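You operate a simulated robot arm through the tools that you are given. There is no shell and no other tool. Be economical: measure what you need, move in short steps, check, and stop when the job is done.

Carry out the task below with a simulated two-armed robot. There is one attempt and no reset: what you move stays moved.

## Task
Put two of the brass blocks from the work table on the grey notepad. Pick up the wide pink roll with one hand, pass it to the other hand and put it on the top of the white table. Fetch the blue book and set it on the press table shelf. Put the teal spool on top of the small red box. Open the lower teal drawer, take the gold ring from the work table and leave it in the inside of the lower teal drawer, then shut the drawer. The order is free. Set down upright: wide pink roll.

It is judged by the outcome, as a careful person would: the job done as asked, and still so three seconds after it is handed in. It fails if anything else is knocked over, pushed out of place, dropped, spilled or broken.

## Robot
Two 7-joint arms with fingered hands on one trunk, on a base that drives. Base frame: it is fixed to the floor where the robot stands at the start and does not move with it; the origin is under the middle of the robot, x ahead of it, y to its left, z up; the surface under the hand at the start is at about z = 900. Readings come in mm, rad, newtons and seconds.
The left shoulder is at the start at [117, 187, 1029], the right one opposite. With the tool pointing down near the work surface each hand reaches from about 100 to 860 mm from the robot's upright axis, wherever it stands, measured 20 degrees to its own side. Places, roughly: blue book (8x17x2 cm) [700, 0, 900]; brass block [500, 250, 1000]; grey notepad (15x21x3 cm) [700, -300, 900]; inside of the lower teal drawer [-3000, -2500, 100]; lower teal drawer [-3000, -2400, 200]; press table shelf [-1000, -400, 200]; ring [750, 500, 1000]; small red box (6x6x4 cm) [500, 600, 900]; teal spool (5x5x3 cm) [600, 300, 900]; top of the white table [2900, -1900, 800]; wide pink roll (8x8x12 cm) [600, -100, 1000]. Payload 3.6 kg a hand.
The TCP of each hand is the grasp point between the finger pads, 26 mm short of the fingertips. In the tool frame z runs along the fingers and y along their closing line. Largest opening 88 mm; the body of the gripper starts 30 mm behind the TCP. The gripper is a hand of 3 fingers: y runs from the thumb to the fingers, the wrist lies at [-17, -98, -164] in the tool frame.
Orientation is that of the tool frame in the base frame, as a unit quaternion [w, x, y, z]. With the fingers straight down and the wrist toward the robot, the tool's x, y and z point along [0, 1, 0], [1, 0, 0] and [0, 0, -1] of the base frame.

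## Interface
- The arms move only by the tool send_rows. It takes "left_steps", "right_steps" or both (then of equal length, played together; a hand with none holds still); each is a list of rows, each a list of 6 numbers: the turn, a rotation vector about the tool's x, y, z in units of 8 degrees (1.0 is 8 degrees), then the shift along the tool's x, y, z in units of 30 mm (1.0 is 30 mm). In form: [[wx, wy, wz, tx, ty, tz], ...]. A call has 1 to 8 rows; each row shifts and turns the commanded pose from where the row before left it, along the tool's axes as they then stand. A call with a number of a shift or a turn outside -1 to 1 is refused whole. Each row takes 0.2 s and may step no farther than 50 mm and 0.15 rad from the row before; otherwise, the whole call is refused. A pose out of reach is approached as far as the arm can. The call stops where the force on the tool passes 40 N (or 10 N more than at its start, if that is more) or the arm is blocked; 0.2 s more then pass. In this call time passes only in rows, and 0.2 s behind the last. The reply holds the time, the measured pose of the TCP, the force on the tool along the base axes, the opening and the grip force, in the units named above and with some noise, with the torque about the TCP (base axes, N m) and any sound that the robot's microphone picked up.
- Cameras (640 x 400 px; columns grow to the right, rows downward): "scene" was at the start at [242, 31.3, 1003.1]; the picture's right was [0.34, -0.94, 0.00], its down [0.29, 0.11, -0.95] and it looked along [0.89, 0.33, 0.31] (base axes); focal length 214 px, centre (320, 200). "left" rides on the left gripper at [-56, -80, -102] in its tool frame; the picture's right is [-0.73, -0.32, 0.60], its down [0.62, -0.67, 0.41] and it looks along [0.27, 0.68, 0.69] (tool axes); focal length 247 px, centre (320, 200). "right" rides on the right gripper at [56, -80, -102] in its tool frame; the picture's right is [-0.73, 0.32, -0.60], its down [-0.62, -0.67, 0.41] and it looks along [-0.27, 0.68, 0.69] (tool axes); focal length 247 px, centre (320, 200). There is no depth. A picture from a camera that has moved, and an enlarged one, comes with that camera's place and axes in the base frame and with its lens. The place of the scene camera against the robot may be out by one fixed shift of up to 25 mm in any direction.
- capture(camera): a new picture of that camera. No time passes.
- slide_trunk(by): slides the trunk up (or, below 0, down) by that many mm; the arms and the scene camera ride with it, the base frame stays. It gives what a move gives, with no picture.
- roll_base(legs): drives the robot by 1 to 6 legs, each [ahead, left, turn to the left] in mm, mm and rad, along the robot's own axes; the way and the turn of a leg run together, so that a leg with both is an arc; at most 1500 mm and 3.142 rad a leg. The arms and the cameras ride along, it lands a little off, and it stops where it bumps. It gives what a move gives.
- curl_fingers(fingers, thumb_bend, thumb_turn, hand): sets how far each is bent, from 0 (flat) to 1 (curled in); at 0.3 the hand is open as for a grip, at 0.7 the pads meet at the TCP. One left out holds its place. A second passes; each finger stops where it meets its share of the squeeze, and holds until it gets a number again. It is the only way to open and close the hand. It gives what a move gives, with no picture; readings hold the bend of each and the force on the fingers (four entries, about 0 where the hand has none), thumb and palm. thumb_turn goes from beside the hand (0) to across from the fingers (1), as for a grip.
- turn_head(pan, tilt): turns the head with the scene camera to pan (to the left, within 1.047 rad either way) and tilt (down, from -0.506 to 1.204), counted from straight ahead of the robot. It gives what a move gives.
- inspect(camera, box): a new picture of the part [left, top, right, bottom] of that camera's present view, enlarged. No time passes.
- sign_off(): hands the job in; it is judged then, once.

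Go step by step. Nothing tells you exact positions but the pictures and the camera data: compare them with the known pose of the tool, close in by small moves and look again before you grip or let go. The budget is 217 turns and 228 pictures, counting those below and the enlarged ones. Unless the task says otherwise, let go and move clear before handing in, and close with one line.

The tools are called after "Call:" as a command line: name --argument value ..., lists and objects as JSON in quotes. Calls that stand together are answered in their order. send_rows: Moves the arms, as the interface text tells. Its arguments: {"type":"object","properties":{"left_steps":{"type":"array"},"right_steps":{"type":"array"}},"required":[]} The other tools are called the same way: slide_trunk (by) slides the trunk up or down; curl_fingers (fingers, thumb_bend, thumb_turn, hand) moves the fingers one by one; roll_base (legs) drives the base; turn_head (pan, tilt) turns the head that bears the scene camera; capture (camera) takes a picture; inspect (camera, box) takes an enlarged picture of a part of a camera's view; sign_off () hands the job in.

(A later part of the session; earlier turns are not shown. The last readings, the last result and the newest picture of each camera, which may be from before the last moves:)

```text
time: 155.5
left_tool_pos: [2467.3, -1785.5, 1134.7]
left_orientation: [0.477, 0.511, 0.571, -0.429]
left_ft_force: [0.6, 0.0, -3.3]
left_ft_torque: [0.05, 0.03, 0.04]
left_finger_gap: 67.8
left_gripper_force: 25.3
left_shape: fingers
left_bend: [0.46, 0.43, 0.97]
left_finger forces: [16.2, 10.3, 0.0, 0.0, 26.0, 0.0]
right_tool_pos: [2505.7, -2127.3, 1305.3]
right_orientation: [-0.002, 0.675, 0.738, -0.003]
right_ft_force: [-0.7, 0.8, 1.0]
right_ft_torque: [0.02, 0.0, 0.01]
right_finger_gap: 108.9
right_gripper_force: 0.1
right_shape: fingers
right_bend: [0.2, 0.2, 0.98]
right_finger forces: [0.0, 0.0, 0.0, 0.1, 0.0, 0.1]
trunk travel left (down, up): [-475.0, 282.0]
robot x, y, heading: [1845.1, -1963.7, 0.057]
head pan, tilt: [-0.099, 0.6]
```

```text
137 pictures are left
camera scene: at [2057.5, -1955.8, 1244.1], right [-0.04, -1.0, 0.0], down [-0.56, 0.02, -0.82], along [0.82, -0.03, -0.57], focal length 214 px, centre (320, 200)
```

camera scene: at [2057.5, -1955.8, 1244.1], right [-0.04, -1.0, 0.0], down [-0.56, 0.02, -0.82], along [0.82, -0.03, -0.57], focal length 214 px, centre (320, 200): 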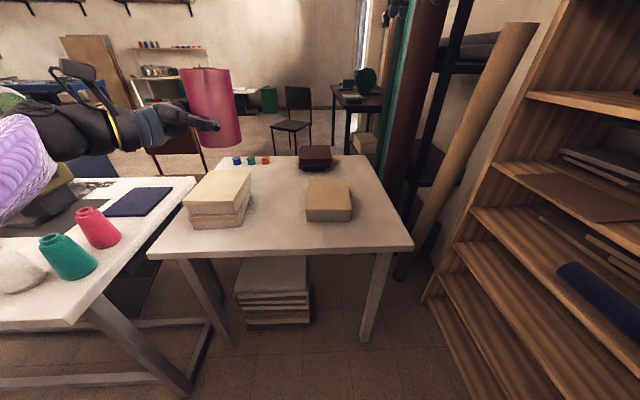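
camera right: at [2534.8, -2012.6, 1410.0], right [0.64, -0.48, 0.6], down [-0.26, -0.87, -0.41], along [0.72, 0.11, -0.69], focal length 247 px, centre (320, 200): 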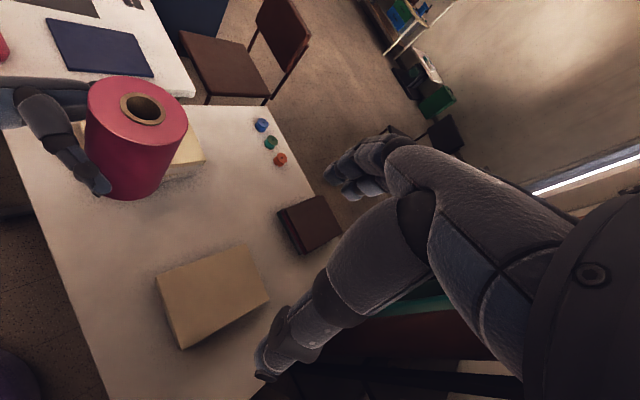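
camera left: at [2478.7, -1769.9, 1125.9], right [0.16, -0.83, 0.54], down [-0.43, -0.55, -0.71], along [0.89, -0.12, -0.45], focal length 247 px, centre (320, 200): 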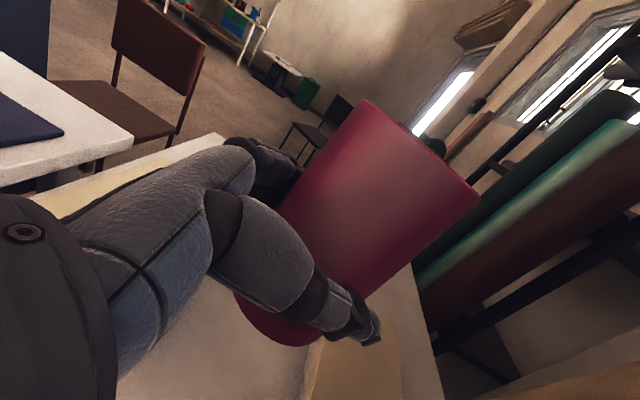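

Now facing ahead with the roll at the left. I move so that the roll is over the free front area near [2581,−1855].

Call:
roll_base --legs '[[108, -45, 0]]'

Call:
capture --camera "scene"

Call:
capture --camera "right"

```text
time: 156.7
left_tool_pos: [2578.9, -1824.7, 1133.5]
left_orientation: [0.478, 0.51, 0.572, -0.429]
left_ft_force: [0.6, 0.2, -4.6]
left_ft_torque: [0.04, -0.02, -0.02]
left_finger_gap: 67.9
left_gripper_force: 26.1
left_shape: fingers
left_bend: [0.46, 0.43, 0.97]
left_finger forces: [16.2, 10.5, 0.0, 0.0, 26.0, 0.1]
right_tool_pos: [2617.5, -2165.6, 1303.9]
right_orientation: [-0.005, 0.673, 0.739, -0.003]
right_ft_force: [-0.2, -0.3, -0.1]
right_ft_torque: [0.01, 0.01, 0.0]
right_finger_gap: 108.9
right_gripper_force: 0.1
right_shape: fingers
right_bend: [0.2, 0.2, 0.98]
right_finger forces: [0.0, 0.0, 0.0, 0.0, 0.0, 0.0]
trunk travel left (down, up): [-475.0, 282.0]
robot x, y, heading: [1952.0, -2002.5, 0.06]
head pan, tilt: [-0.099, 0.6]
```

```text
136 pictures are left
camera scene: at [2168.4, -1994.5, 1243.8], right [-0.04, -1.0, 0.0], down [-0.57, 0.02, -0.82], along [0.82, -0.03, -0.57], focal length 214 px, centre (320, 200)
```

scene: 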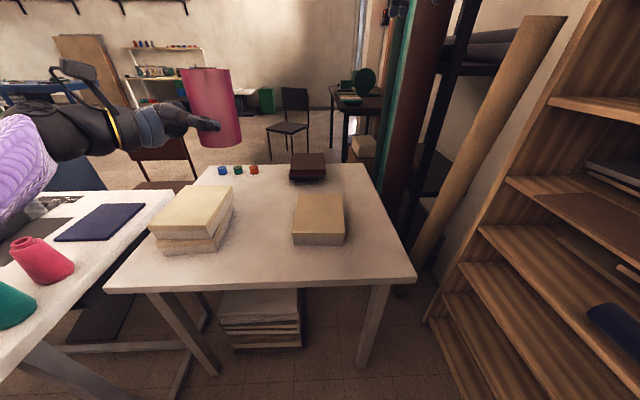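

```text
135 pictures are left
camera right: at [2535.1, -2117.5, 1407.0], right [0.39, -0.7, 0.6], down [-0.61, -0.68, -0.41], along [0.69, -0.21, -0.69], focal length 247 px, centre (320, 200)
```

right: 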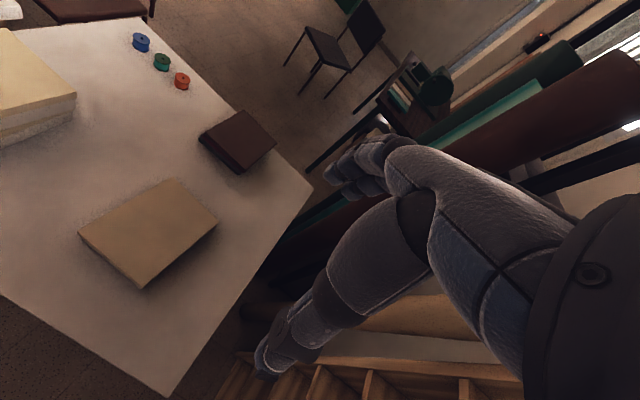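

Now I lower the left arm and shift a little to the right.

Call:
send_rows --left_steps '[[0, 0, 0, 0.967, 0, 0.27], [0, 0, 0, 0.967, 0, 0.27], [0, 0, 0, 0.967, 0, 0.27], [0, 0, 0, 0.967, 0, 0.27], [0, 0, 0, 0.967, 0, 0.27], [0, 0, 0, 0.967, 0, 0.27]]'

Call:
capture --camera "scene"

```text
time: 158.1
left_tool_pos: [2567.4, -1851.7, 966.7]
left_orientation: [0.478, 0.511, 0.571, -0.429]
left_ft_force: [0.1, -0.8, -3.1]
left_ft_torque: [0.09, 0.03, 0.0]
left_finger_gap: 67.7
left_gripper_force: 26.4
left_shape: fingers
left_bend: [0.46, 0.43, 0.97]
left_finger forces: [15.9, 10.7, 0.0, 0.1, 26.2, 0.0]
left hand out of reach, approached as far as the arm can: row 6
right_tool_pos: [2616.2, -2165.1, 1304.2]
right_orientation: [-0.004, 0.674, 0.739, -0.002]
right_ft_force: [-0.2, 0.1, -0.6]
right_ft_torque: [0.01, 0.0, -0.02]
right_finger_gap: 108.9
right_gripper_force: 0.0
right_shape: fingers
right_bend: [0.2, 0.2, 0.98]
right_finger forces: [0.0, 0.0, 0.1, 0.0, 0.1, 0.0]
trunk travel left (down, up): [-475.0, 282.0]
robot x, y, heading: [1954.6, -2000.7, 0.056]
head pan, tilt: [-0.099, 0.6]
```

```text
134 pictures are left
camera scene: at [2166.7, -1994.4, 1244.2], right [-0.04, -1.0, 0.0], down [-0.56, 0.02, -0.83], along [0.82, -0.03, -0.56], focal length 214 px, centre (320, 200)
```

scene: 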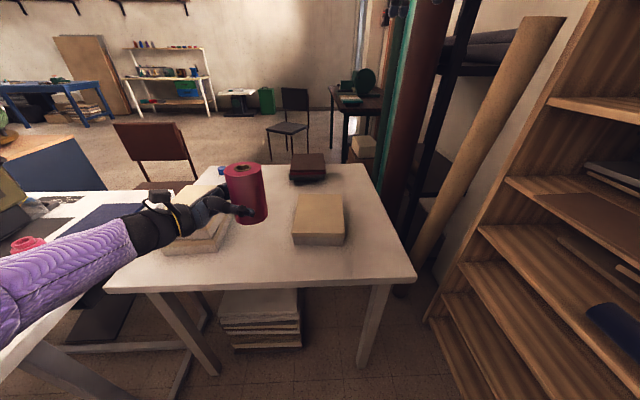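

The arm is now stretched out with a high elbow. I lower the trunk 130 mm and check.

Call:
slide_trunk --by -130

Call:
capture --camera "scene"

Call:
capture --camera "left"

Call:
capture --camera "right"

```text
time: 159.7
left_tool_pos: [2567.9, -1851.3, 838.6]
left_orientation: [0.478, 0.511, 0.571, -0.429]
left_ft_force: [0.3, 0.2, -3.5]
left_ft_torque: [0.04, 0.01, 0.02]
left_finger_gap: 67.7
left_gripper_force: 26.2
left_shape: fingers
left_bend: [0.46, 0.43, 0.97]
left_finger forces: [15.9, 10.5, 0.0, 0.1, 26.2, 0.0]
right_tool_pos: [2616.7, -2165.1, 1175.7]
right_orientation: [-0.004, 0.675, 0.738, -0.002]
right_ft_force: [-0.1, 0.5, -0.4]
right_ft_torque: [-0.05, -0.04, -0.03]
right_finger_gap: 109.0
right_gripper_force: 0.1
right_shape: fingers
right_bend: [0.2, 0.2, 0.98]
right_finger forces: [0.0, 0.0, 0.0, 0.0, 0.1, 0.1]
trunk travel left (down, up): [-345.0, 412.0]
robot x, y, heading: [1954.9, -2001.3, 0.055]
head pan, tilt: [-0.099, 0.6]
```

```text
133 pictures are left
camera scene: at [2180.5, -1993.3, 1106.6], right [-0.04, -1.0, 0.0], down [-0.56, 0.02, -0.83], along [0.82, -0.03, -0.57], focal length 214 px, centre (320, 200)
```

scene: 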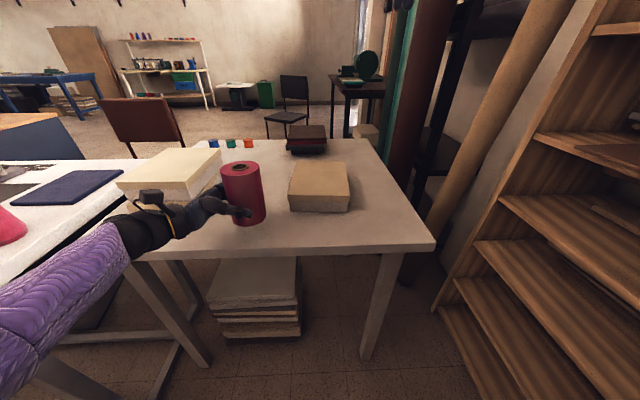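

```text
132 pictures are left
camera left: at [2478.4, -1769.3, 911.6], right [-0.24, -0.75, 0.62], down [-0.63, -0.37, -0.68], along [0.74, -0.55, -0.38], focal length 247 px, centre (320, 200)
```

left: 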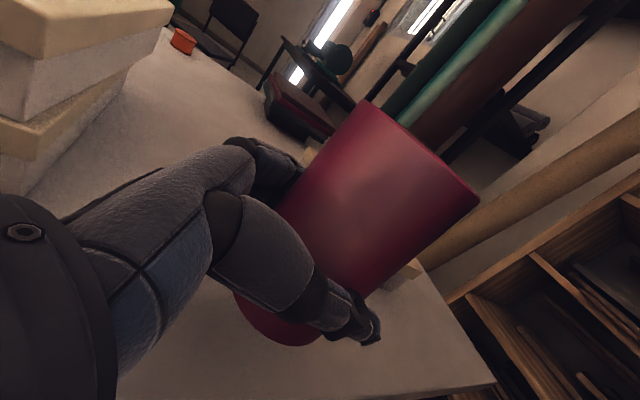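

```text
131 pictures are left
camera right: at [2533.2, -2117.2, 1278.4], right [0.39, -0.7, 0.6], down [-0.61, -0.68, -0.41], along [0.69, -0.21, -0.69], focal length 247 px, centre (320, 200)
```

right: 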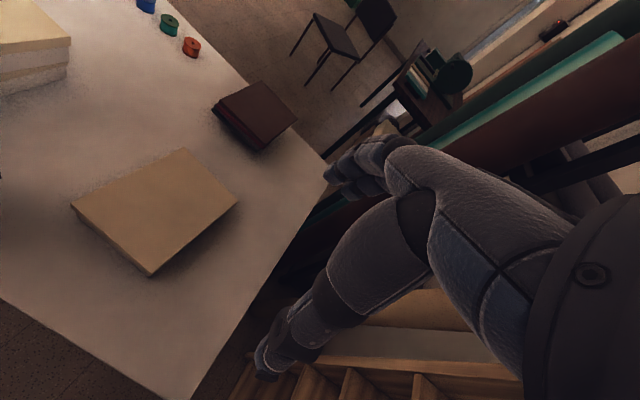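

No deflection this time. I go 20 mm ahead for margin to the table edge, and lower another 25 mm.

Call:
roll_base --legs '[[22, 0, 0]]'

Call:
slide_trunk --by -25

Call:
inspect --camera "scene" --box '[120, 100, 400, 275]'

Call:
capture --camera "left"

```text
time: 160.5
left_tool_pos: [2591.7, -1850.0, 837.6]
left_orientation: [0.478, 0.511, 0.571, -0.43]
left_ft_force: [1.3, -0.6, -3.2]
left_ft_torque: [0.0, 0.02, -0.01]
left_finger_gap: 67.6
left_gripper_force: 26.4
left_shape: fingers
left_bend: [0.46, 0.43, 0.97]
left_finger forces: [16.1, 10.6, 0.0, 0.1, 26.0, 0.0]
right_tool_pos: [2641.1, -2164.1, 1173.1]
right_orientation: [-0.004, 0.674, 0.738, -0.002]
right_ft_force: [-0.3, 0.4, 0.2]
right_ft_torque: [0.01, 0.04, -0.01]
right_finger_gap: 108.9
right_gripper_force: 0.0
right_shape: fingers
right_bend: [0.2, 0.2, 0.98]
right_finger forces: [0.0, 0.0, 0.1, 0.0, 0.0, 0.1]
trunk travel left (down, up): [-345.0, 412.0]
robot x, y, heading: [1978.0, -2000.5, 0.056]
head pan, tilt: [-0.099, 0.6]
```

```text
time: 161.2
left_tool_pos: [2588.0, -1849.6, 813.0]
left_orientation: [0.478, 0.511, 0.571, -0.429]
left_ft_force: [0.1, -0.1, -3.3]
left_ft_torque: [0.01, -0.02, -0.02]
left_finger_gap: 67.7
left_gripper_force: 26.1
left_shape: fingers
left_bend: [0.46, 0.43, 0.97]
left_finger forces: [15.8, 10.5, 0.1, 0.1, 26.2, 0.0]
right_tool_pos: [2637.5, -2163.9, 1151.0]
right_orientation: [-0.003, 0.674, 0.739, -0.001]
right_ft_force: [-0.3, -0.1, 0.2]
right_ft_torque: [0.02, 0.0, 0.0]
right_finger_gap: 108.7
right_gripper_force: 0.1
right_shape: fingers
right_bend: [0.2, 0.2, 0.98]
right_finger forces: [0.0, 0.1, 0.0, 0.1, 0.1, 0.1]
trunk travel left (down, up): [-320.0, 437.0]
robot x, y, heading: [1974.9, -2001.3, 0.061]
head pan, tilt: [-0.099, 0.6]
```

```text
2.29 times, centred on (260, 188) of scene
camera zoom: at [2205.3, -1991.8, 1079.6], right [-0.04, -1.0, 0.0], down [-0.56, 0.02, -0.83], along [0.82, -0.03, -0.56], focal length 490 px, centre (457, 229)
```

zoom: 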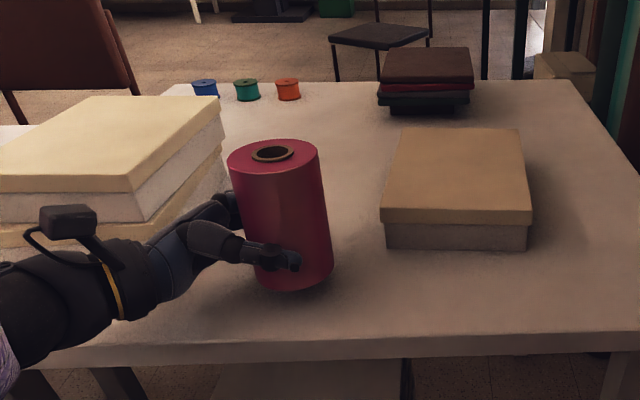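

```text
129 pictures are left
camera left: at [2499.7, -1768.2, 886.5], right [-0.24, -0.75, 0.62], down [-0.63, -0.37, -0.68], along [0.74, -0.55, -0.38], focal length 247 px, centre (320, 200)
```

left: 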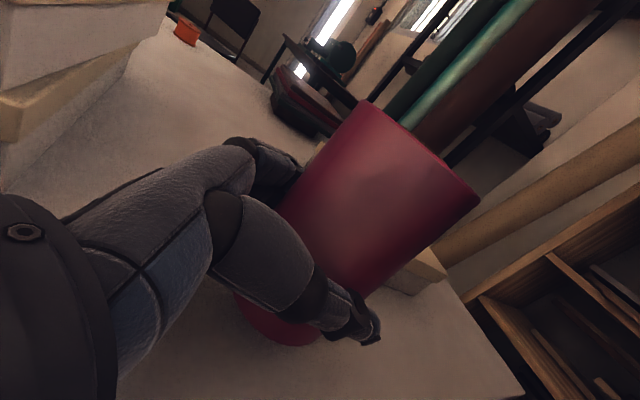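

The roll is just above the surface. I lower in 3 mm steps with the arm.

Call:
send_rows --left_steps '[[0, 0, 0, 0.13, 0, 0.023], [0, 0, 0, 0.13, 0, 0.023], [0, 0, 0, 0.1, 0, 0.018]]'

```text
time: 162.0
left_tool_pos: [2590.0, -1849.2, 801.6]
left_orientation: [0.479, 0.51, 0.571, -0.429]
left_ft_force: [-0.2, -0.3, -3.5]
left_ft_torque: [0.04, 0.02, 0.01]
left_finger_gap: 67.5
left_gripper_force: 26.6
left_shape: fingers
left_bend: [0.46, 0.43, 0.97]
left_finger forces: [15.9, 10.7, 0.0, 0.0, 26.1, 0.0]
right_tool_pos: [2637.6, -2163.5, 1148.6]
right_orientation: [-0.003, 0.675, 0.738, -0.002]
right_ft_force: [-0.3, -0.8, -1.0]
right_ft_torque: [0.02, 0.01, 0.01]
right_finger_gap: 108.8
right_gripper_force: 0.0
right_shape: fingers
right_bend: [0.2, 0.2, 0.98]
right_finger forces: [0.0, 0.0, 0.0, 0.0, 0.0, 0.0]
trunk travel left (down, up): [-320.0, 437.0]
robot x, y, heading: [1976.0, -2000.5, 0.061]
head pan, tilt: [-0.099, 0.6]
```

Call:
send_rows --left_steps '[[0, 0, 0, 0.08, 0, 0.014], [0, 0, 0, 0.08, 0, 0.014], [0, 0, 0, 0.08, 0, 0.014]]'

Call:
inspect --camera "scene" --box '[180, 140, 300, 240]'

```text
time: 162.8
left_tool_pos: [2589.0, -1848.5, 794.8]
left_orientation: [0.479, 0.51, 0.571, -0.429]
left_ft_force: [0.4, 1.0, -0.4]
left_ft_torque: [0.01, -0.08, 0.0]
left_finger_gap: 67.5
left_gripper_force: 26.0
left_shape: fingers
left_bend: [0.46, 0.43, 0.97]
left_finger forces: [15.7, 10.6, 0.0, 0.1, 26.2, 0.1]
right_tool_pos: [2638.6, -2163.1, 1150.5]
right_orientation: [-0.003, 0.674, 0.738, -0.001]
right_ft_force: [0.6, 0.4, 0.1]
right_ft_torque: [0.0, 0.01, -0.02]
right_finger_gap: 109.2
right_gripper_force: 0.0
right_shape: fingers
right_bend: [0.2, 0.2, 0.98]
right_finger forces: [0.0, 0.0, 0.1, 0.1, 0.0, 0.0]
trunk travel left (down, up): [-320.0, 437.0]
robot x, y, heading: [1971.0, -2006.3, 0.056]
head pan, tilt: [-0.099, 0.6]
```

```text
4.00 times, centred on (240, 190) of scene
camera zoom: at [2206.0, -1991.9, 1079.4], right [-0.04, -1.0, 0.0], down [-0.56, 0.02, -0.82], along [0.82, -0.03, -0.57], focal length 858 px, centre (640, 240)
```

zoom: 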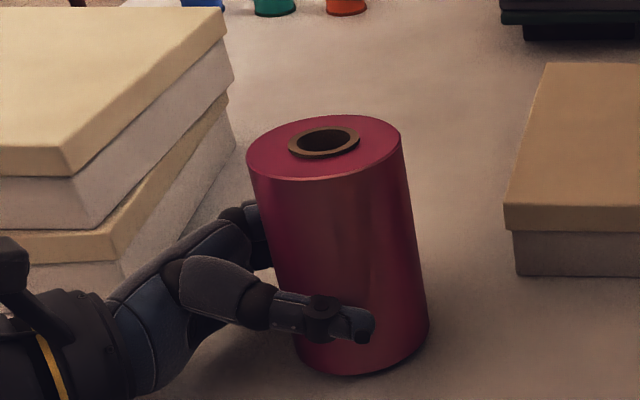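

Contact begins. One or two more small steps to seat it flat.

Call:
send_rows --left_steps '[[0, 0, 0, 0.06, 0, 0.01], [0, 0, 0, 0.05, 0, 0.01]]'

```text
time: 163.4
left_tool_pos: [2589.0, -1850.0, 793.9]
left_orientation: [0.48, 0.511, 0.57, -0.429]
left_ft_force: [-0.4, 0.6, 6.9]
left_ft_torque: [-0.08, -0.29, -0.01]
left_finger_gap: 67.5
left_gripper_force: 25.8
left_shape: fingers
left_bend: [0.46, 0.43, 0.96]
left_finger forces: [15.0, 10.8, 0.0, 0.1, 26.3, 0.0]
right_tool_pos: [2638.0, -2163.0, 1150.6]
right_orientation: [-0.003, 0.674, 0.738, -0.002]
right_ft_force: [-0.3, 0.7, -0.4]
right_ft_torque: [0.03, -0.01, 0.01]
right_finger_gap: 108.8
right_gripper_force: 0.0
right_shape: fingers
right_bend: [0.2, 0.2, 0.98]
right_finger forces: [0.0, 0.0, 0.0, 0.0, 0.1, 0.1]
trunk travel left (down, up): [-320.0, 437.0]
robot x, y, heading: [1974.8, -1999.4, 0.056]
head pan, tilt: [-0.099, 0.6]
```

Seated. I open the left hand.

Call:
curl_fingers --hand "left" --fingers 0.2 --thumb_bend 0.2

Call:
inspect --camera "scene" --box '[180, 140, 300, 240]'

Call:
capture --camera "left"

```text
time: 164.4
left_tool_pos: [2589.0, -1848.7, 791.6]
left_orientation: [0.478, 0.511, 0.571, -0.429]
left_ft_force: [-0.5, 0.2, -0.4]
left_ft_torque: [0.01, 0.0, -0.02]
left_finger_gap: 108.7
left_gripper_force: 0.1
left_shape: fingers
left_bend: [0.2, 0.2, 0.97]
left_finger forces: [0.0, 0.0, 0.0, 0.1, 0.0, 0.1]
right_tool_pos: [2637.7, -2163.7, 1149.1]
right_orientation: [-0.003, 0.674, 0.738, -0.002]
right_ft_force: [0.0, 0.2, -0.4]
right_ft_torque: [0.02, 0.01, 0.01]
right_finger_gap: 108.7
right_gripper_force: 0.0
right_shape: fingers
right_bend: [0.2, 0.2, 0.98]
right_finger forces: [0.1, 0.1, 0.0, 0.1, 0.1, 0.0]
trunk travel left (down, up): [-320.0, 437.0]
robot x, y, heading: [1975.5, -2002.4, 0.059]
head pan, tilt: [-0.099, 0.6]
```

```text
4.00 times, centred on (240, 190) of scene
camera zoom: at [2205.9, -1991.9, 1079.4], right [-0.04, -1.0, 0.0], down [-0.56, 0.02, -0.82], along [0.82, -0.03, -0.57], focal length 858 px, centre (640, 240)
```

zoom: 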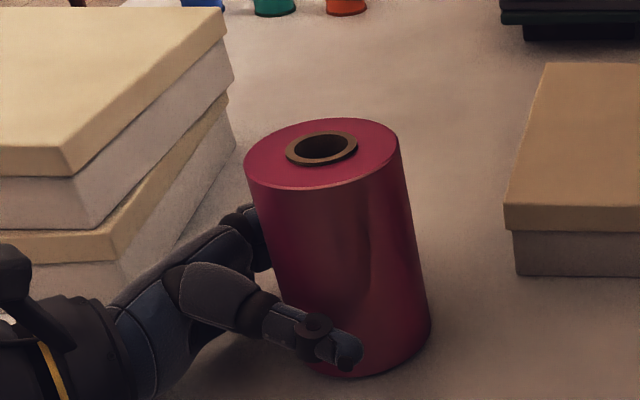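

```text
126 pictures are left
camera left: at [2500.1, -1767.8, 864.6], right [-0.24, -0.75, 0.62], down [-0.63, -0.37, -0.68], along [0.74, -0.55, -0.38], focal length 247 px, centre (320, 200)
```

left: 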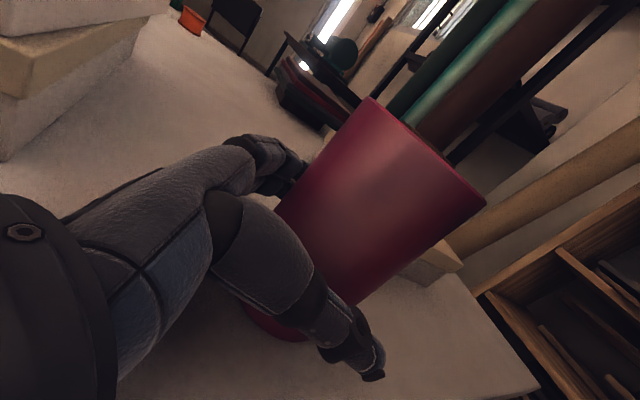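

The roll stands freely. I rise straight up with the trunk so the open hand slides off vertically.

Call:
slide_trunk --by 230

Call:
capture --camera "scene"

```text
time: 166.8
left_tool_pos: [2587.8, -1850.0, 1051.6]
left_orientation: [0.492, 0.523, 0.559, -0.414]
left_ft_force: [-0.8, 0.0, -0.6]
left_ft_torque: [-0.03, 0.0, 0.01]
left_finger_gap: 108.7
left_gripper_force: 0.0
left_shape: fingers
left_bend: [0.2, 0.2, 0.97]
left_finger forces: [0.0, 0.0, 0.0, 0.0, 0.1, 0.0]
right_tool_pos: [2637.8, -2164.2, 1380.5]
right_orientation: [-0.003, 0.674, 0.739, -0.003]
right_ft_force: [-0.2, 0.1, 0.4]
right_ft_torque: [0.0, -0.01, 0.01]
right_finger_gap: 109.0
right_gripper_force: 0.1
right_shape: fingers
right_bend: [0.2, 0.2, 0.98]
right_finger forces: [0.0, 0.0, 0.1, 0.0, 0.0, 0.0]
trunk travel left (down, up): [-550.0, 207.0]
robot x, y, heading: [1978.0, -2001.5, 0.063]
head pan, tilt: [-0.099, 0.6]
```

```text
125 pictures are left
camera scene: at [2184.9, -1993.2, 1321.4], right [-0.04, -1.0, 0.0], down [-0.56, 0.02, -0.82], along [0.82, -0.03, -0.57], focal length 214 px, centre (320, 200)
```

scene: 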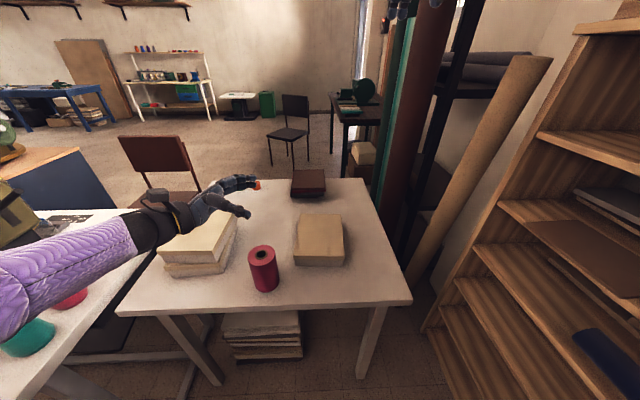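

Call:
inspect --camera "scene" --box '[140, 180, 380, 330]'

Call:
turn_head --pan 0.7 --tilt 0.7

Call:
capture --camera "scene"

```text
2.67 times, centred on (260, 255) of scene
camera zoom: at [2184.9, -1993.2, 1321.4], right [-0.04, -1.0, 0.0], down [-0.56, 0.02, -0.82], along [0.82, -0.03, -0.57], focal length 572 px, centre (480, 53)
```

zoom: 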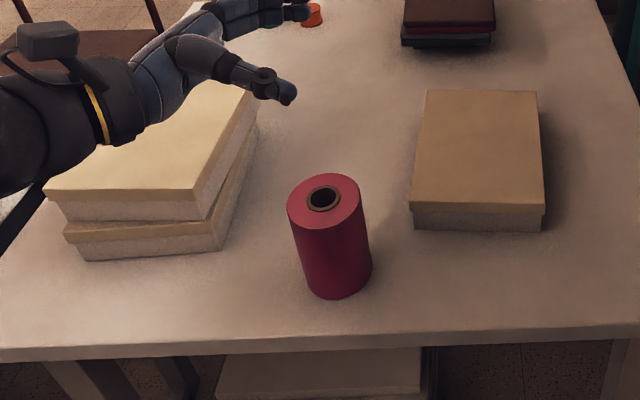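

```text
time: 167.9
left_tool_pos: [2588.4, -1849.6, 1053.2]
left_orientation: [0.492, 0.522, 0.559, -0.415]
left_ft_force: [0.3, 0.1, -0.3]
left_ft_torque: [-0.05, 0.01, -0.04]
left_finger_gap: 108.7
left_gripper_force: 0.1
left_shape: fingers
left_bend: [0.2, 0.2, 0.97]
left_finger forces: [0.1, 0.0, 0.0, 0.1, 0.0, 0.1]
right_tool_pos: [2639.0, -2163.6, 1380.3]
right_orientation: [-0.003, 0.675, 0.738, -0.002]
right_ft_force: [0.0, 1.0, 1.0]
right_ft_torque: [0.0, -0.01, -0.01]
right_finger_gap: 108.8
right_gripper_force: 0.0
right_shape: fingers
right_bend: [0.2, 0.2, 0.98]
right_finger forces: [0.0, 0.0, 0.0, 0.1, 0.0, 0.1]
trunk travel left (down, up): [-550.0, 207.0]
robot x, y, heading: [1975.9, -1998.4, 0.058]
head pan, tilt: [0.7, 0.7]
```

```text
123 pictures are left
camera scene: at [2158.2, -1931.2, 1313.0], right [0.69, -0.73, 0.0], down [-0.47, -0.44, -0.76], along [0.56, 0.53, -0.64], focal length 214 px, centre (320, 200)
```

scene: 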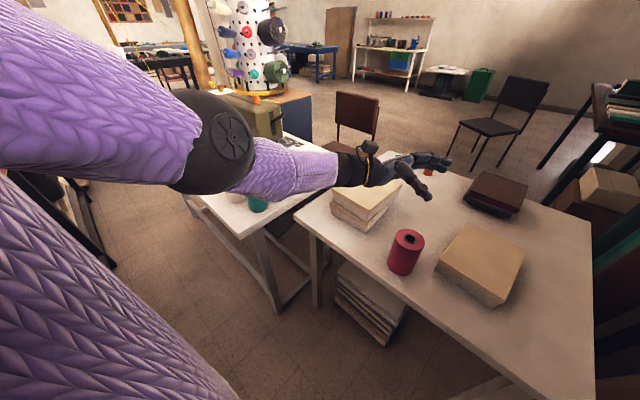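

The pink roll stands upright on the white table. I back away, then turn the left hand to point down again.

Call:
roll_base --legs '[[-350, 0, 0], [0, 170, -0.058]]'

Call:
send_rows --left_steps '[[0, 1, 0, 0, 0, -0.8], [0, 1, 0, 0, 0, -0.8], [0, 1, 0, 0, 0, -0.6], [0, 1, 0, 0, 0, 0], [0, 1, 0, 0, 0, 0], [0, 1, 0, 0, 0, 0], [0, 1, 0, 0, 0, 0], [0, 1, 0, 0, 0, 0]]'

Call:
turn_head --pan 0 --tilt 0.5

Call:
capture --camera "scene"

```text
time: 171.2
left_tool_pos: [2252.1, -1728.1, 1053.1]
left_orientation: [0.48, 0.537, 0.544, -0.43]
left_ft_force: [0.4, -0.3, 0.6]
left_ft_torque: [0.0, 0.02, -0.03]
left_finger_gap: 108.6
left_gripper_force: 0.1
left_shape: fingers
left_bend: [0.2, 0.2, 0.97]
left_finger forces: [0.1, 0.1, 0.0, 0.0, 0.0, 0.0]
right_tool_pos: [2284.7, -2043.7, 1379.8]
right_orientation: [-0.003, 0.695, 0.719, -0.002]
right_ft_force: [0.6, 0.6, -0.2]
right_ft_torque: [-0.01, 0.0, -0.03]
right_finger_gap: 108.7
right_gripper_force: 0.1
right_shape: fingers
right_bend: [0.2, 0.2, 0.98]
right_finger forces: [0.0, 0.0, 0.1, 0.0, 0.0, 0.1]
trunk travel left (down, up): [-550.0, 207.0]
robot x, y, heading: [1632.1, -1843.9, 0.003]
head pan, tilt: [0.7, 0.7]
```

```text
time: 173.1
left_tool_pos: [2248.6, -1666.0, 1071.6]
left_orientation: [0.117, 0.683, 0.717, -0.078]
left_ft_force: [-0.6, 0.4, -0.5]
left_ft_torque: [-0.03, -0.01, -0.01]
left_finger_gap: 108.9
left_gripper_force: 0.0
left_shape: fingers
left_bend: [0.2, 0.2, 0.97]
left_finger forces: [0.0, 0.1, 0.0, 0.0, 0.0, 0.0]
right_tool_pos: [2284.8, -2046.0, 1380.6]
right_orientation: [-0.003, 0.694, 0.72, -0.002]
right_ft_force: [-0.4, 0.4, -0.1]
right_ft_torque: [-0.02, -0.01, -0.02]
right_finger_gap: 108.9
right_gripper_force: 0.0
right_shape: fingers
right_bend: [0.2, 0.2, 0.98]
right_finger forces: [0.0, 0.1, 0.1, 0.1, 0.0, 0.0]
trunk travel left (down, up): [-550.0, 207.0]
robot x, y, heading: [1629.5, -1849.1, 0.003]
head pan, tilt: [0.7, 0.7]
```

```text
time: 174.1
left_tool_pos: [2247.9, -1665.6, 1070.9]
left_orientation: [0.119, 0.683, 0.716, -0.08]
left_ft_force: [-0.4, 0.1, -0.2]
left_ft_torque: [-0.03, 0.0, 0.02]
left_finger_gap: 108.6
left_gripper_force: 0.0
left_shape: fingers
left_bend: [0.2, 0.2, 0.97]
left_finger forces: [0.0, 0.0, 0.0, 0.1, 0.0, 0.0]
right_tool_pos: [2284.4, -2046.3, 1379.6]
right_orientation: [-0.003, 0.695, 0.719, -0.002]
right_ft_force: [-0.3, 0.0, -0.1]
right_ft_torque: [0.0, 0.0, 0.03]
right_finger_gap: 108.9
right_gripper_force: 0.1
right_shape: fingers
right_bend: [0.2, 0.2, 0.98]
right_finger forces: [0.0, 0.0, 0.0, 0.1, 0.0, 0.0]
trunk travel left (down, up): [-550.0, 207.0]
robot x, y, heading: [1634.5, -1848.1, 0.006]
head pan, tilt: [0.0, 0.499]
```

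```text
122 pictures are left
camera scene: at [1844.1, -1841.5, 1330.7], right [0.0, -1.0, 0.0], down [-0.48, 0.0, -0.88], along [0.88, 0.0, -0.48], focal length 214 px, centre (320, 200)
```

scene: 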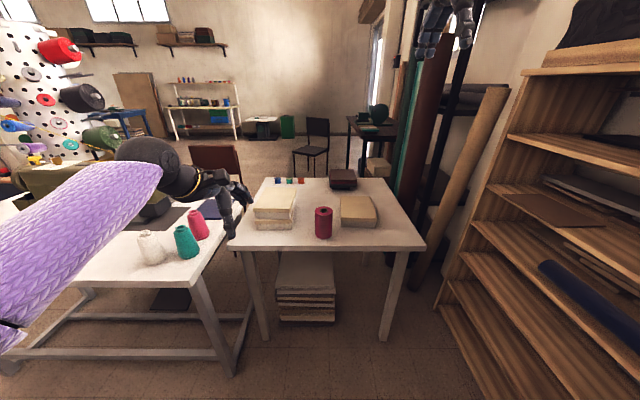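

All stands well. I straighten the left hand and drive back along the aisle.

Call:
send_rows --left_steps '[[0.2, 1.0, 0.17, 0, 0, -0.5], [0.2, 1.0, 0.17, 0, 0, -0.5], [0, 0, 0, 0, -0.5, -1], [0, 0, 0, 0, -0.5, -1], [0, 0, 0, 0, -0.5, -1], [0, 0, 0, 0, -0.5, -1]]'

Call:
roll_base --legs '[[-1000, 25, 0], [-990, 0, 0], [0, 1100, 0]]'

Call:
capture --camera "scene"

```text
time: 175.5
left_tool_pos: [2184.4, -1659.6, 1221.9]
left_orientation: [0.0, 0.707, 0.707, -0.001]
left_ft_force: [0.5, -0.4, 0.2]
left_ft_torque: [0.01, -0.04, 0.0]
left_finger_gap: 108.7
left_gripper_force: 0.0
left_shape: fingers
left_bend: [0.2, 0.2, 0.97]
left_finger forces: [0.0, 0.0, 0.0, 0.1, 0.0, 0.0]
right_tool_pos: [2284.9, -2046.2, 1380.2]
right_orientation: [-0.003, 0.694, 0.72, -0.002]
right_ft_force: [0.2, 0.3, 0.0]
right_ft_torque: [-0.03, 0.0, 0.01]
right_finger_gap: 109.0
right_gripper_force: 0.1
right_shape: fingers
right_bend: [0.2, 0.2, 0.98]
right_finger forces: [0.0, 0.0, 0.0, 0.1, 0.1, 0.0]
trunk travel left (down, up): [-550.0, 207.0]
robot x, y, heading: [1631.6, -1845.0, 0.005]
head pan, tilt: [0.0, 0.499]
```

```text
time: 190.7
left_tool_pos: [201.0, -537.7, 1221.4]
left_orientation: [0.0, 0.711, 0.703, 0.0]
left_ft_force: [-0.2, 0.2, -0.6]
left_ft_torque: [0.01, 0.0, -0.01]
left_finger_gap: 109.1
left_gripper_force: 0.0
left_shape: fingers
left_bend: [0.2, 0.2, 0.97]
left_finger forces: [0.0, 0.1, 0.0, 0.1, 0.0, 0.0]
right_tool_pos: [296.7, -923.6, 1379.2]
right_orientation: [-0.003, 0.699, 0.715, -0.003]
right_ft_force: [-0.4, 0.0, 0.6]
right_ft_torque: [0.01, 0.03, -0.02]
right_finger_gap: 108.9
right_gripper_force: 0.1
right_shape: fingers
right_bend: [0.2, 0.2, 0.98]
right_finger forces: [0.0, 0.0, 0.1, 0.0, 0.0, 0.0]
trunk travel left (down, up): [-550.0, 207.0]
robot x, y, heading: [-348.8, -722.3, -0.01]
head pan, tilt: [0.0, 0.499]
```

```text
121 pictures are left
camera scene: at [-141.9, -714.2, 1330.7], right [-0.01, -1.0, 0.0], down [-0.48, 0.0, -0.88], along [0.88, -0.01, -0.48], focal length 214 px, centre (320, 200)
```

scene: 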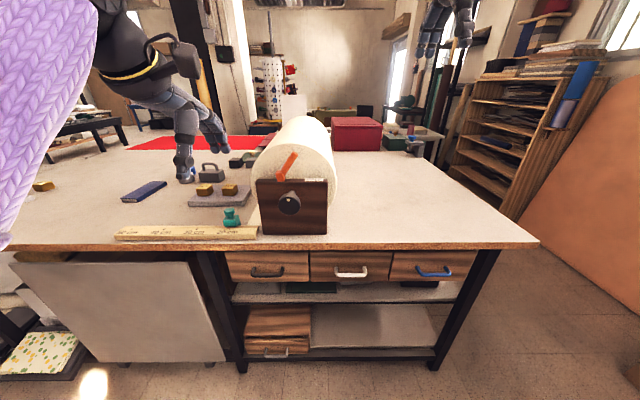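

Before grasping the book I want to see the press table shelf behind me, so I turn left and look over my left side.

Call:
roll_base --legs '[[0, 0, 1.4]]'

Call:
turn_head --pan 1.0 --tilt 0.6

Call:
capture --camera "scene"

```text
time: 194.5
left_tool_pos: [-441.5, -140.2, 1221.1]
left_orientation: [0.0, 0.088, 0.996, 0.0]
left_ft_force: [0.1, 0.4, -1.0]
left_ft_torque: [0.0, 0.0, 0.02]
left_finger_gap: 108.7
left_gripper_force: 0.0
left_shape: fingers
left_bend: [0.2, 0.2, 0.97]
left_finger forces: [0.1, 0.0, 0.0, 0.0, 0.1, 0.0]
right_tool_pos: [-45.5, -108.5, 1379.9]
right_orientation: [-0.002, 0.071, 0.997, -0.003]
right_ft_force: [-0.2, 0.3, -0.4]
right_ft_torque: [-0.02, 0.0, -0.02]
right_finger_gap: 109.2
right_gripper_force: 0.0
right_shape: fingers
right_bend: [0.2, 0.2, 0.98]
right_finger forces: [0.0, 0.1, 0.1, 0.1, 0.1, 0.0]
trunk travel left (down, up): [-550.0, 207.0]
robot x, y, heading: [-352.6, -714.6, 1.399]
head pan, tilt: [0.0, 0.499]
```

```text
time: 195.8
left_tool_pos: [-440.9, -140.0, 1221.6]
left_orientation: [-0.001, 0.088, 0.996, 0.0]
left_ft_force: [-0.4, 0.2, -0.2]
left_ft_torque: [-0.01, 0.03, -0.01]
left_finger_gap: 108.9
left_gripper_force: 0.0
left_shape: fingers
left_bend: [0.2, 0.2, 0.97]
left_finger forces: [0.1, 0.1, 0.0, 0.1, 0.1, 0.0]
right_tool_pos: [-45.3, -108.0, 1379.7]
right_orientation: [-0.001, 0.071, 0.997, -0.003]
right_ft_force: [0.2, -0.1, -0.7]
right_ft_torque: [0.03, -0.02, 0.02]
right_finger_gap: 109.0
right_gripper_force: 0.0
right_shape: fingers
right_bend: [0.2, 0.2, 0.98]
right_finger forces: [0.0, 0.0, 0.0, 0.1, 0.1, 0.0]
trunk travel left (down, up): [-550.0, 207.0]
robot x, y, heading: [-353.6, -717.7, 1.396]
head pan, tilt: [1.0, 0.6]
```

```text
120 pictures are left
camera scene: at [-408.6, -521.3, 1321.6], right [0.68, 0.74, 0.0], down [0.42, -0.38, -0.83], along [-0.61, 0.56, -0.56], focal length 214 px, centre (320, 200)
```

scene: 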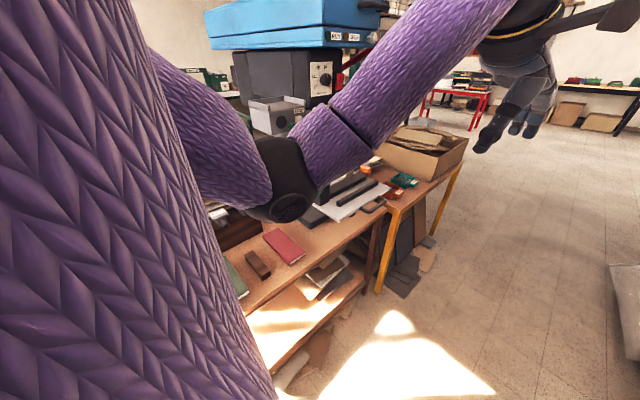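

The press table has a low shelf at about z 200–250 whose front edge is near x=−780; a top-down hand fits there since the wrist stays outside. I return to the work table to fetch book and ring.

Call:
roll_base --legs '[[0, 0, -1.396], [0, 960, 0], [340, 0, 0]]'

Call:
turn_head --pan 0.0 --tilt 0.75

Call:
capture --camera "scene"

```text
time: 206.2
left_tool_pos: [532.9, 470.6, 1221.5]
left_orientation: [0.0, 0.703, 0.711, 0.0]
left_ft_force: [0.6, 0.4, 0.0]
left_ft_torque: [0.02, 0.02, 0.01]
left_finger_gap: 108.7
left_gripper_force: 0.0
left_shape: fingers
left_bend: [0.2, 0.2, 0.97]
left_finger forces: [0.0, 0.0, 0.0, 0.0, 0.0, 0.0]
right_tool_pos: [638.5, 86.7, 1379.5]
right_orientation: [-0.003, 0.691, 0.723, -0.001]
right_ft_force: [-0.7, 0.3, 0.7]
right_ft_torque: [-0.03, 0.0, -0.01]
right_finger_gap: 108.8
right_gripper_force: 0.1
right_shape: fingers
right_bend: [0.2, 0.2, 0.98]
right_finger forces: [0.0, 0.1, 0.1, 0.1, 0.1, 0.0]
trunk travel left (down, up): [-550.0, 207.0]
robot x, y, heading: [-18.5, 279.9, 0.01]
head pan, tilt: [1.0, 0.6]
```

```text
time: 207.5
left_tool_pos: [532.7, 470.8, 1221.2]
left_orientation: [0.001, 0.703, 0.711, 0.001]
left_ft_force: [-0.4, -0.3, -0.2]
left_ft_torque: [0.02, 0.0, -0.04]
left_finger_gap: 108.7
left_gripper_force: 0.1
left_shape: fingers
left_bend: [0.2, 0.2, 0.97]
left_finger forces: [0.0, 0.0, 0.0, 0.0, 0.0, 0.0]
right_tool_pos: [637.8, 86.6, 1379.6]
right_orientation: [-0.003, 0.691, 0.723, -0.002]
right_ft_force: [0.4, 0.2, 0.2]
right_ft_torque: [-0.01, -0.01, -0.01]
right_finger_gap: 108.9
right_gripper_force: 0.2
right_shape: fingers
right_bend: [0.2, 0.2, 0.98]
right_finger forces: [0.1, 0.1, 0.0, 0.0, 0.0, 0.0]
trunk travel left (down, up): [-550.0, 207.0]
robot x, y, heading: [-15.3, 280.7, 0.018]
head pan, tilt: [0.0, 0.75]
```

```text
119 pictures are left
camera scene: at [186.0, 286.5, 1308.8], right [0.01, -1.0, 0.0], down [-0.68, -0.01, -0.73], along [0.73, 0.01, -0.68], focal length 214 px, centre (320, 200)
```

scene: 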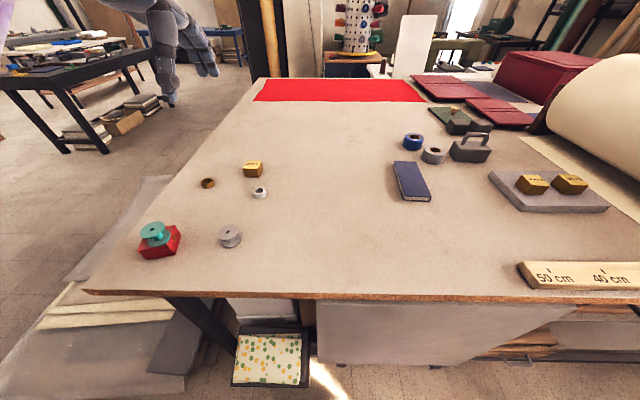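

Everything on the table is in place. I rotate the right hand by about 80° so it can close across the book's width, descending as it turns.

Call:
send_rows --right_steps '[[0, 0, -1, 0, 0, 0.8], [0, 0, -1, 0, 0, 0.8], [0, 0, -1, 0, 0, 0.8], [0, 0, -1, 0, 0, 0.8], [0, 0, -1, 0, 0, 0.8], [0, 0, -1, 0, 0, 0.8], [0, 0, -1, 0, 0, 0.8], [0, 0, -1, 0, 0, 0.8]]'

Call:
send_rows --right_steps '[[0, 0, -1, 0, 0, 1], [0, 0, -1, 0, 0, 1]]'

Call:
capture --camera "right"

Call:
capture --camera "scene"

```text
time: 209.3
left_tool_pos: [533.8, 470.1, 1222.6]
left_orientation: [0.0, 0.704, 0.711, 0.0]
left_ft_force: [-0.7, 1.1, 0.8]
left_ft_torque: [-0.01, 0.0, -0.04]
left_finger_gap: 108.8
left_gripper_force: 0.1
left_shape: fingers
left_bend: [0.2, 0.2, 0.97]
left_finger forces: [0.0, 0.0, 0.1, 0.0, 0.0, 0.0]
right_tool_pos: [636.6, 87.3, 1320.3]
right_orientation: [-0.003, 0.555, 0.832, -0.002]
right_ft_force: [0.1, -0.2, 0.8]
right_ft_torque: [0.0, 0.03, 0.0]
right_finger_gap: 108.9
right_gripper_force: 0.0
right_shape: fingers
right_bend: [0.2, 0.2, 0.98]
right_finger forces: [0.1, 0.0, 0.0, 0.0, 0.0, 0.0]
right hand out of reach, approached as far as the arm can: row 3, 4, 5, 6, 7, 8
trunk travel left (down, up): [-550.0, 207.0]
robot x, y, heading: [-16.7, 277.4, 0.011]
head pan, tilt: [0.0, 0.75]
```

```text
time: 209.9
left_tool_pos: [532.5, 468.8, 1223.0]
left_orientation: [0.0, 0.704, 0.711, 0.001]
left_ft_force: [-0.4, -0.7, 0.3]
left_ft_torque: [0.04, 0.0, -0.03]
left_finger_gap: 108.8
left_gripper_force: 0.0
left_shape: fingers
left_bend: [0.2, 0.2, 0.97]
left_finger forces: [0.0, 0.0, 0.1, 0.1, 0.0, 0.0]
right_tool_pos: [599.1, 80.9, 1283.1]
right_orientation: [-0.001, 0.511, 0.859, 0.0]
right_ft_force: [-0.2, -0.9, -0.2]
right_ft_torque: [-0.02, 0.0, 0.01]
right_finger_gap: 109.0
right_gripper_force: 0.0
right_shape: fingers
right_bend: [0.2, 0.2, 0.98]
right_finger forces: [0.1, 0.0, 0.1, 0.0, 0.0, 0.0]
right hand out of reach, approached as far as the arm can: row 1, 2
trunk travel left (down, up): [-550.0, 207.0]
robot x, y, heading: [-14.9, 278.3, 0.015]
head pan, tilt: [0.0, 0.75]
```

```text
118 pictures are left
camera right: at [503.7, 92.6, 1384.5], right [0.63, -0.49, 0.6], down [-0.29, -0.87, -0.41], along [0.72, 0.09, -0.69], focal length 247 px, centre (320, 200)
```

right: 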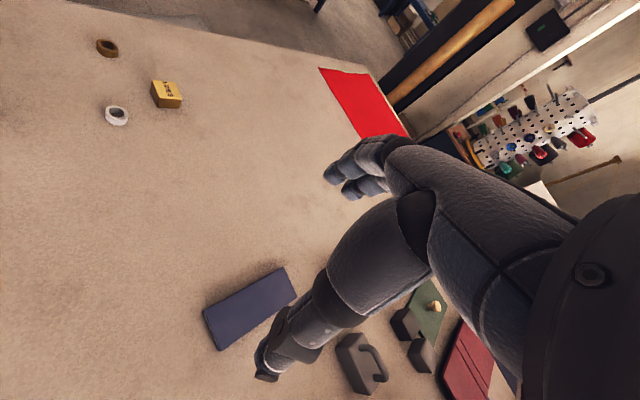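

```text
117 pictures are left
camera scene: at [184.9, 284.4, 1309.0], right [0.01, -1.0, 0.0], down [-0.68, -0.01, -0.73], along [0.73, 0.01, -0.68], focal length 214 px, centre (320, 200)
```

scene: 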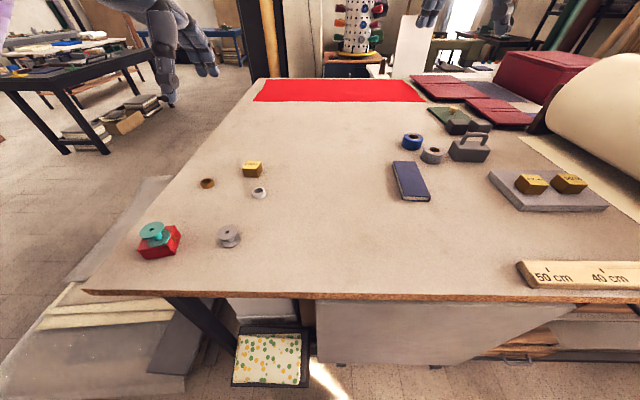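

Turning the wrist that far is beyond the arm's limits. Instead I'll rotate the book on the table by pushing its near end sideways, so it can be gripped across its width with a normal hand. First I shift the base and straighten the hand.

Call:
roll_base --legs '[[15, -90, -0.014]]'

Call:
send_rows --right_steps '[[0, 0, 0.95, 0, 0, -0.3], [0, 0, 0.95, 0, 0, 0], [0, 0, 0.95, 0, 0, 0], [0, 0, 0.6, 0, 0, 0]]'

Call:
curl_fingers --hand "right" --fingers 0.7 --thumb_bend 0.7

Call:
slide_trunk --by -150

Call:
capture --camera "right"

Call:
capture --camera "scene"

```text
time: 211.0
left_tool_pos: [551.9, 374.6, 1222.3]
left_orientation: [0.0, 0.706, 0.708, 0.0]
left_ft_force: [1.1, 0.1, -1.0]
left_ft_torque: [0.03, 0.0, 0.04]
left_finger_gap: 108.8
left_gripper_force: 0.1
left_shape: fingers
left_bend: [0.2, 0.2, 0.97]
left_finger forces: [0.1, 0.1, 0.0, 0.0, 0.1, 0.1]
right_tool_pos: [613.6, -13.3, 1280.9]
right_orientation: [-0.001, 0.517, 0.856, -0.002]
right_ft_force: [0.1, 0.1, -0.2]
right_ft_torque: [0.06, -0.01, 0.01]
right_finger_gap: 109.4
right_gripper_force: 0.2
right_shape: fingers
right_bend: [0.2, 0.2, 0.98]
right_finger forces: [0.0, 0.1, 0.0, 0.0, 0.1, 0.0]
trunk travel left (down, up): [-550.0, 207.0]
robot x, y, heading: [-1.2, 192.4, -0.0]
head pan, tilt: [0.0, 0.75]
```

```text
time: 212.0
left_tool_pos: [552.3, 375.4, 1222.5]
left_orientation: [0.001, 0.707, 0.707, 0.0]
left_ft_force: [1.0, 0.6, -0.8]
left_ft_torque: [-0.01, 0.05, 0.01]
left_finger_gap: 108.7
left_gripper_force: 0.0
left_shape: fingers
left_bend: [0.2, 0.2, 0.97]
left_finger forces: [0.0, 0.0, 0.0, 0.0, 0.1, 0.0]
right_tool_pos: [615.0, -12.9, 1289.9]
right_orientation: [0.0, 0.707, 0.707, -0.002]
right_ft_force: [0.5, 0.2, -0.2]
right_ft_torque: [0.0, 0.0, -0.02]
right_finger_gap: 108.6
right_gripper_force: 0.1
right_shape: fingers
right_bend: [0.2, 0.2, 0.98]
right_finger forces: [0.0, 0.1, 0.0, 0.0, 0.0, 0.0]
trunk travel left (down, up): [-550.0, 207.0]
robot x, y, heading: [-2.8, 189.5, 0.0]
head pan, tilt: [0.0, 0.75]
```

```text
time: 213.0
left_tool_pos: [551.0, 375.5, 1220.9]
left_orientation: [0.0, 0.707, 0.708, 0.001]
left_ft_force: [0.1, -0.4, 0.1]
left_ft_torque: [0.01, -0.03, -0.02]
left_finger_gap: 108.9
left_gripper_force: 0.1
left_shape: fingers
left_bend: [0.2, 0.2, 0.97]
left_finger forces: [0.0, 0.0, 0.0, 0.0, 0.1, 0.1]
right_tool_pos: [615.0, -11.4, 1290.6]
right_orientation: [0.0, 0.706, 0.708, -0.002]
right_ft_force: [-0.5, 0.4, -0.8]
right_ft_torque: [-0.02, 0.0, 0.01]
right_finger_gap: 2.4
right_gripper_force: 0.0
right_shape: fingers
right_bend: [0.7, 0.7, 0.98]
right_finger forces: [0.0, 0.1, 0.1, 0.0, 0.0, 0.0]
trunk travel left (down, up): [-550.0, 207.0]
robot x, y, heading: [-5.7, 191.6, -0.002]
head pan, tilt: [0.0, 0.75]
```

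```text
time: 214.7
left_tool_pos: [550.3, 376.2, 1072.8]
left_orientation: [0.001, 0.707, 0.707, 0.001]
left_ft_force: [-0.9, 0.0, 0.2]
left_ft_torque: [-0.01, -0.03, -0.08]
left_finger_gap: 108.9
left_gripper_force: 0.1
left_shape: fingers
left_bend: [0.2, 0.2, 0.97]
left_finger forces: [0.0, 0.0, 0.0, 0.1, 0.0, 0.0]
right_tool_pos: [614.5, -11.1, 1140.4]
right_orientation: [0.0, 0.706, 0.708, -0.002]
right_ft_force: [0.0, 0.2, 0.4]
right_ft_torque: [0.03, 0.02, -0.02]
right_finger_gap: 2.7
right_gripper_force: 0.1
right_shape: fingers
right_bend: [0.7, 0.7, 0.98]
right_finger forces: [0.0, 0.1, 0.0, 0.0, 0.0, 0.0]
trunk travel left (down, up): [-400.0, 357.0]
robot x, y, heading: [-1.4, 189.5, 0.005]
head pan, tilt: [0.0, 0.75]
```

```text
116 pictures are left
camera right: at [535.0, 43.7, 1243.9], right [0.32, -0.73, 0.6], down [-0.66, -0.63, -0.41], along [0.67, -0.27, -0.69], focal length 247 px, centre (320, 200)
```

right: 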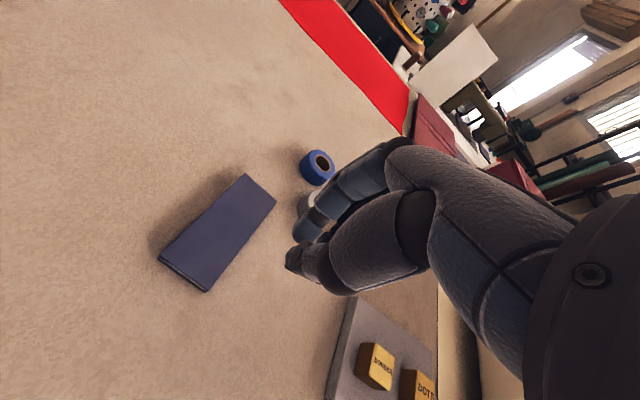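

```text
115 pictures are left
camera scene: at [212.1, 194.7, 1152.5], right [0.0, -1.0, 0.0], down [-0.68, 0.0, -0.73], along [0.73, 0.0, -0.68], focal length 214 px, centre (320, 200)
```

scene: 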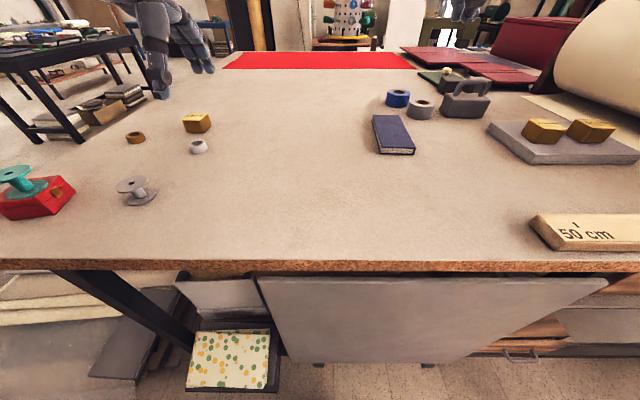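

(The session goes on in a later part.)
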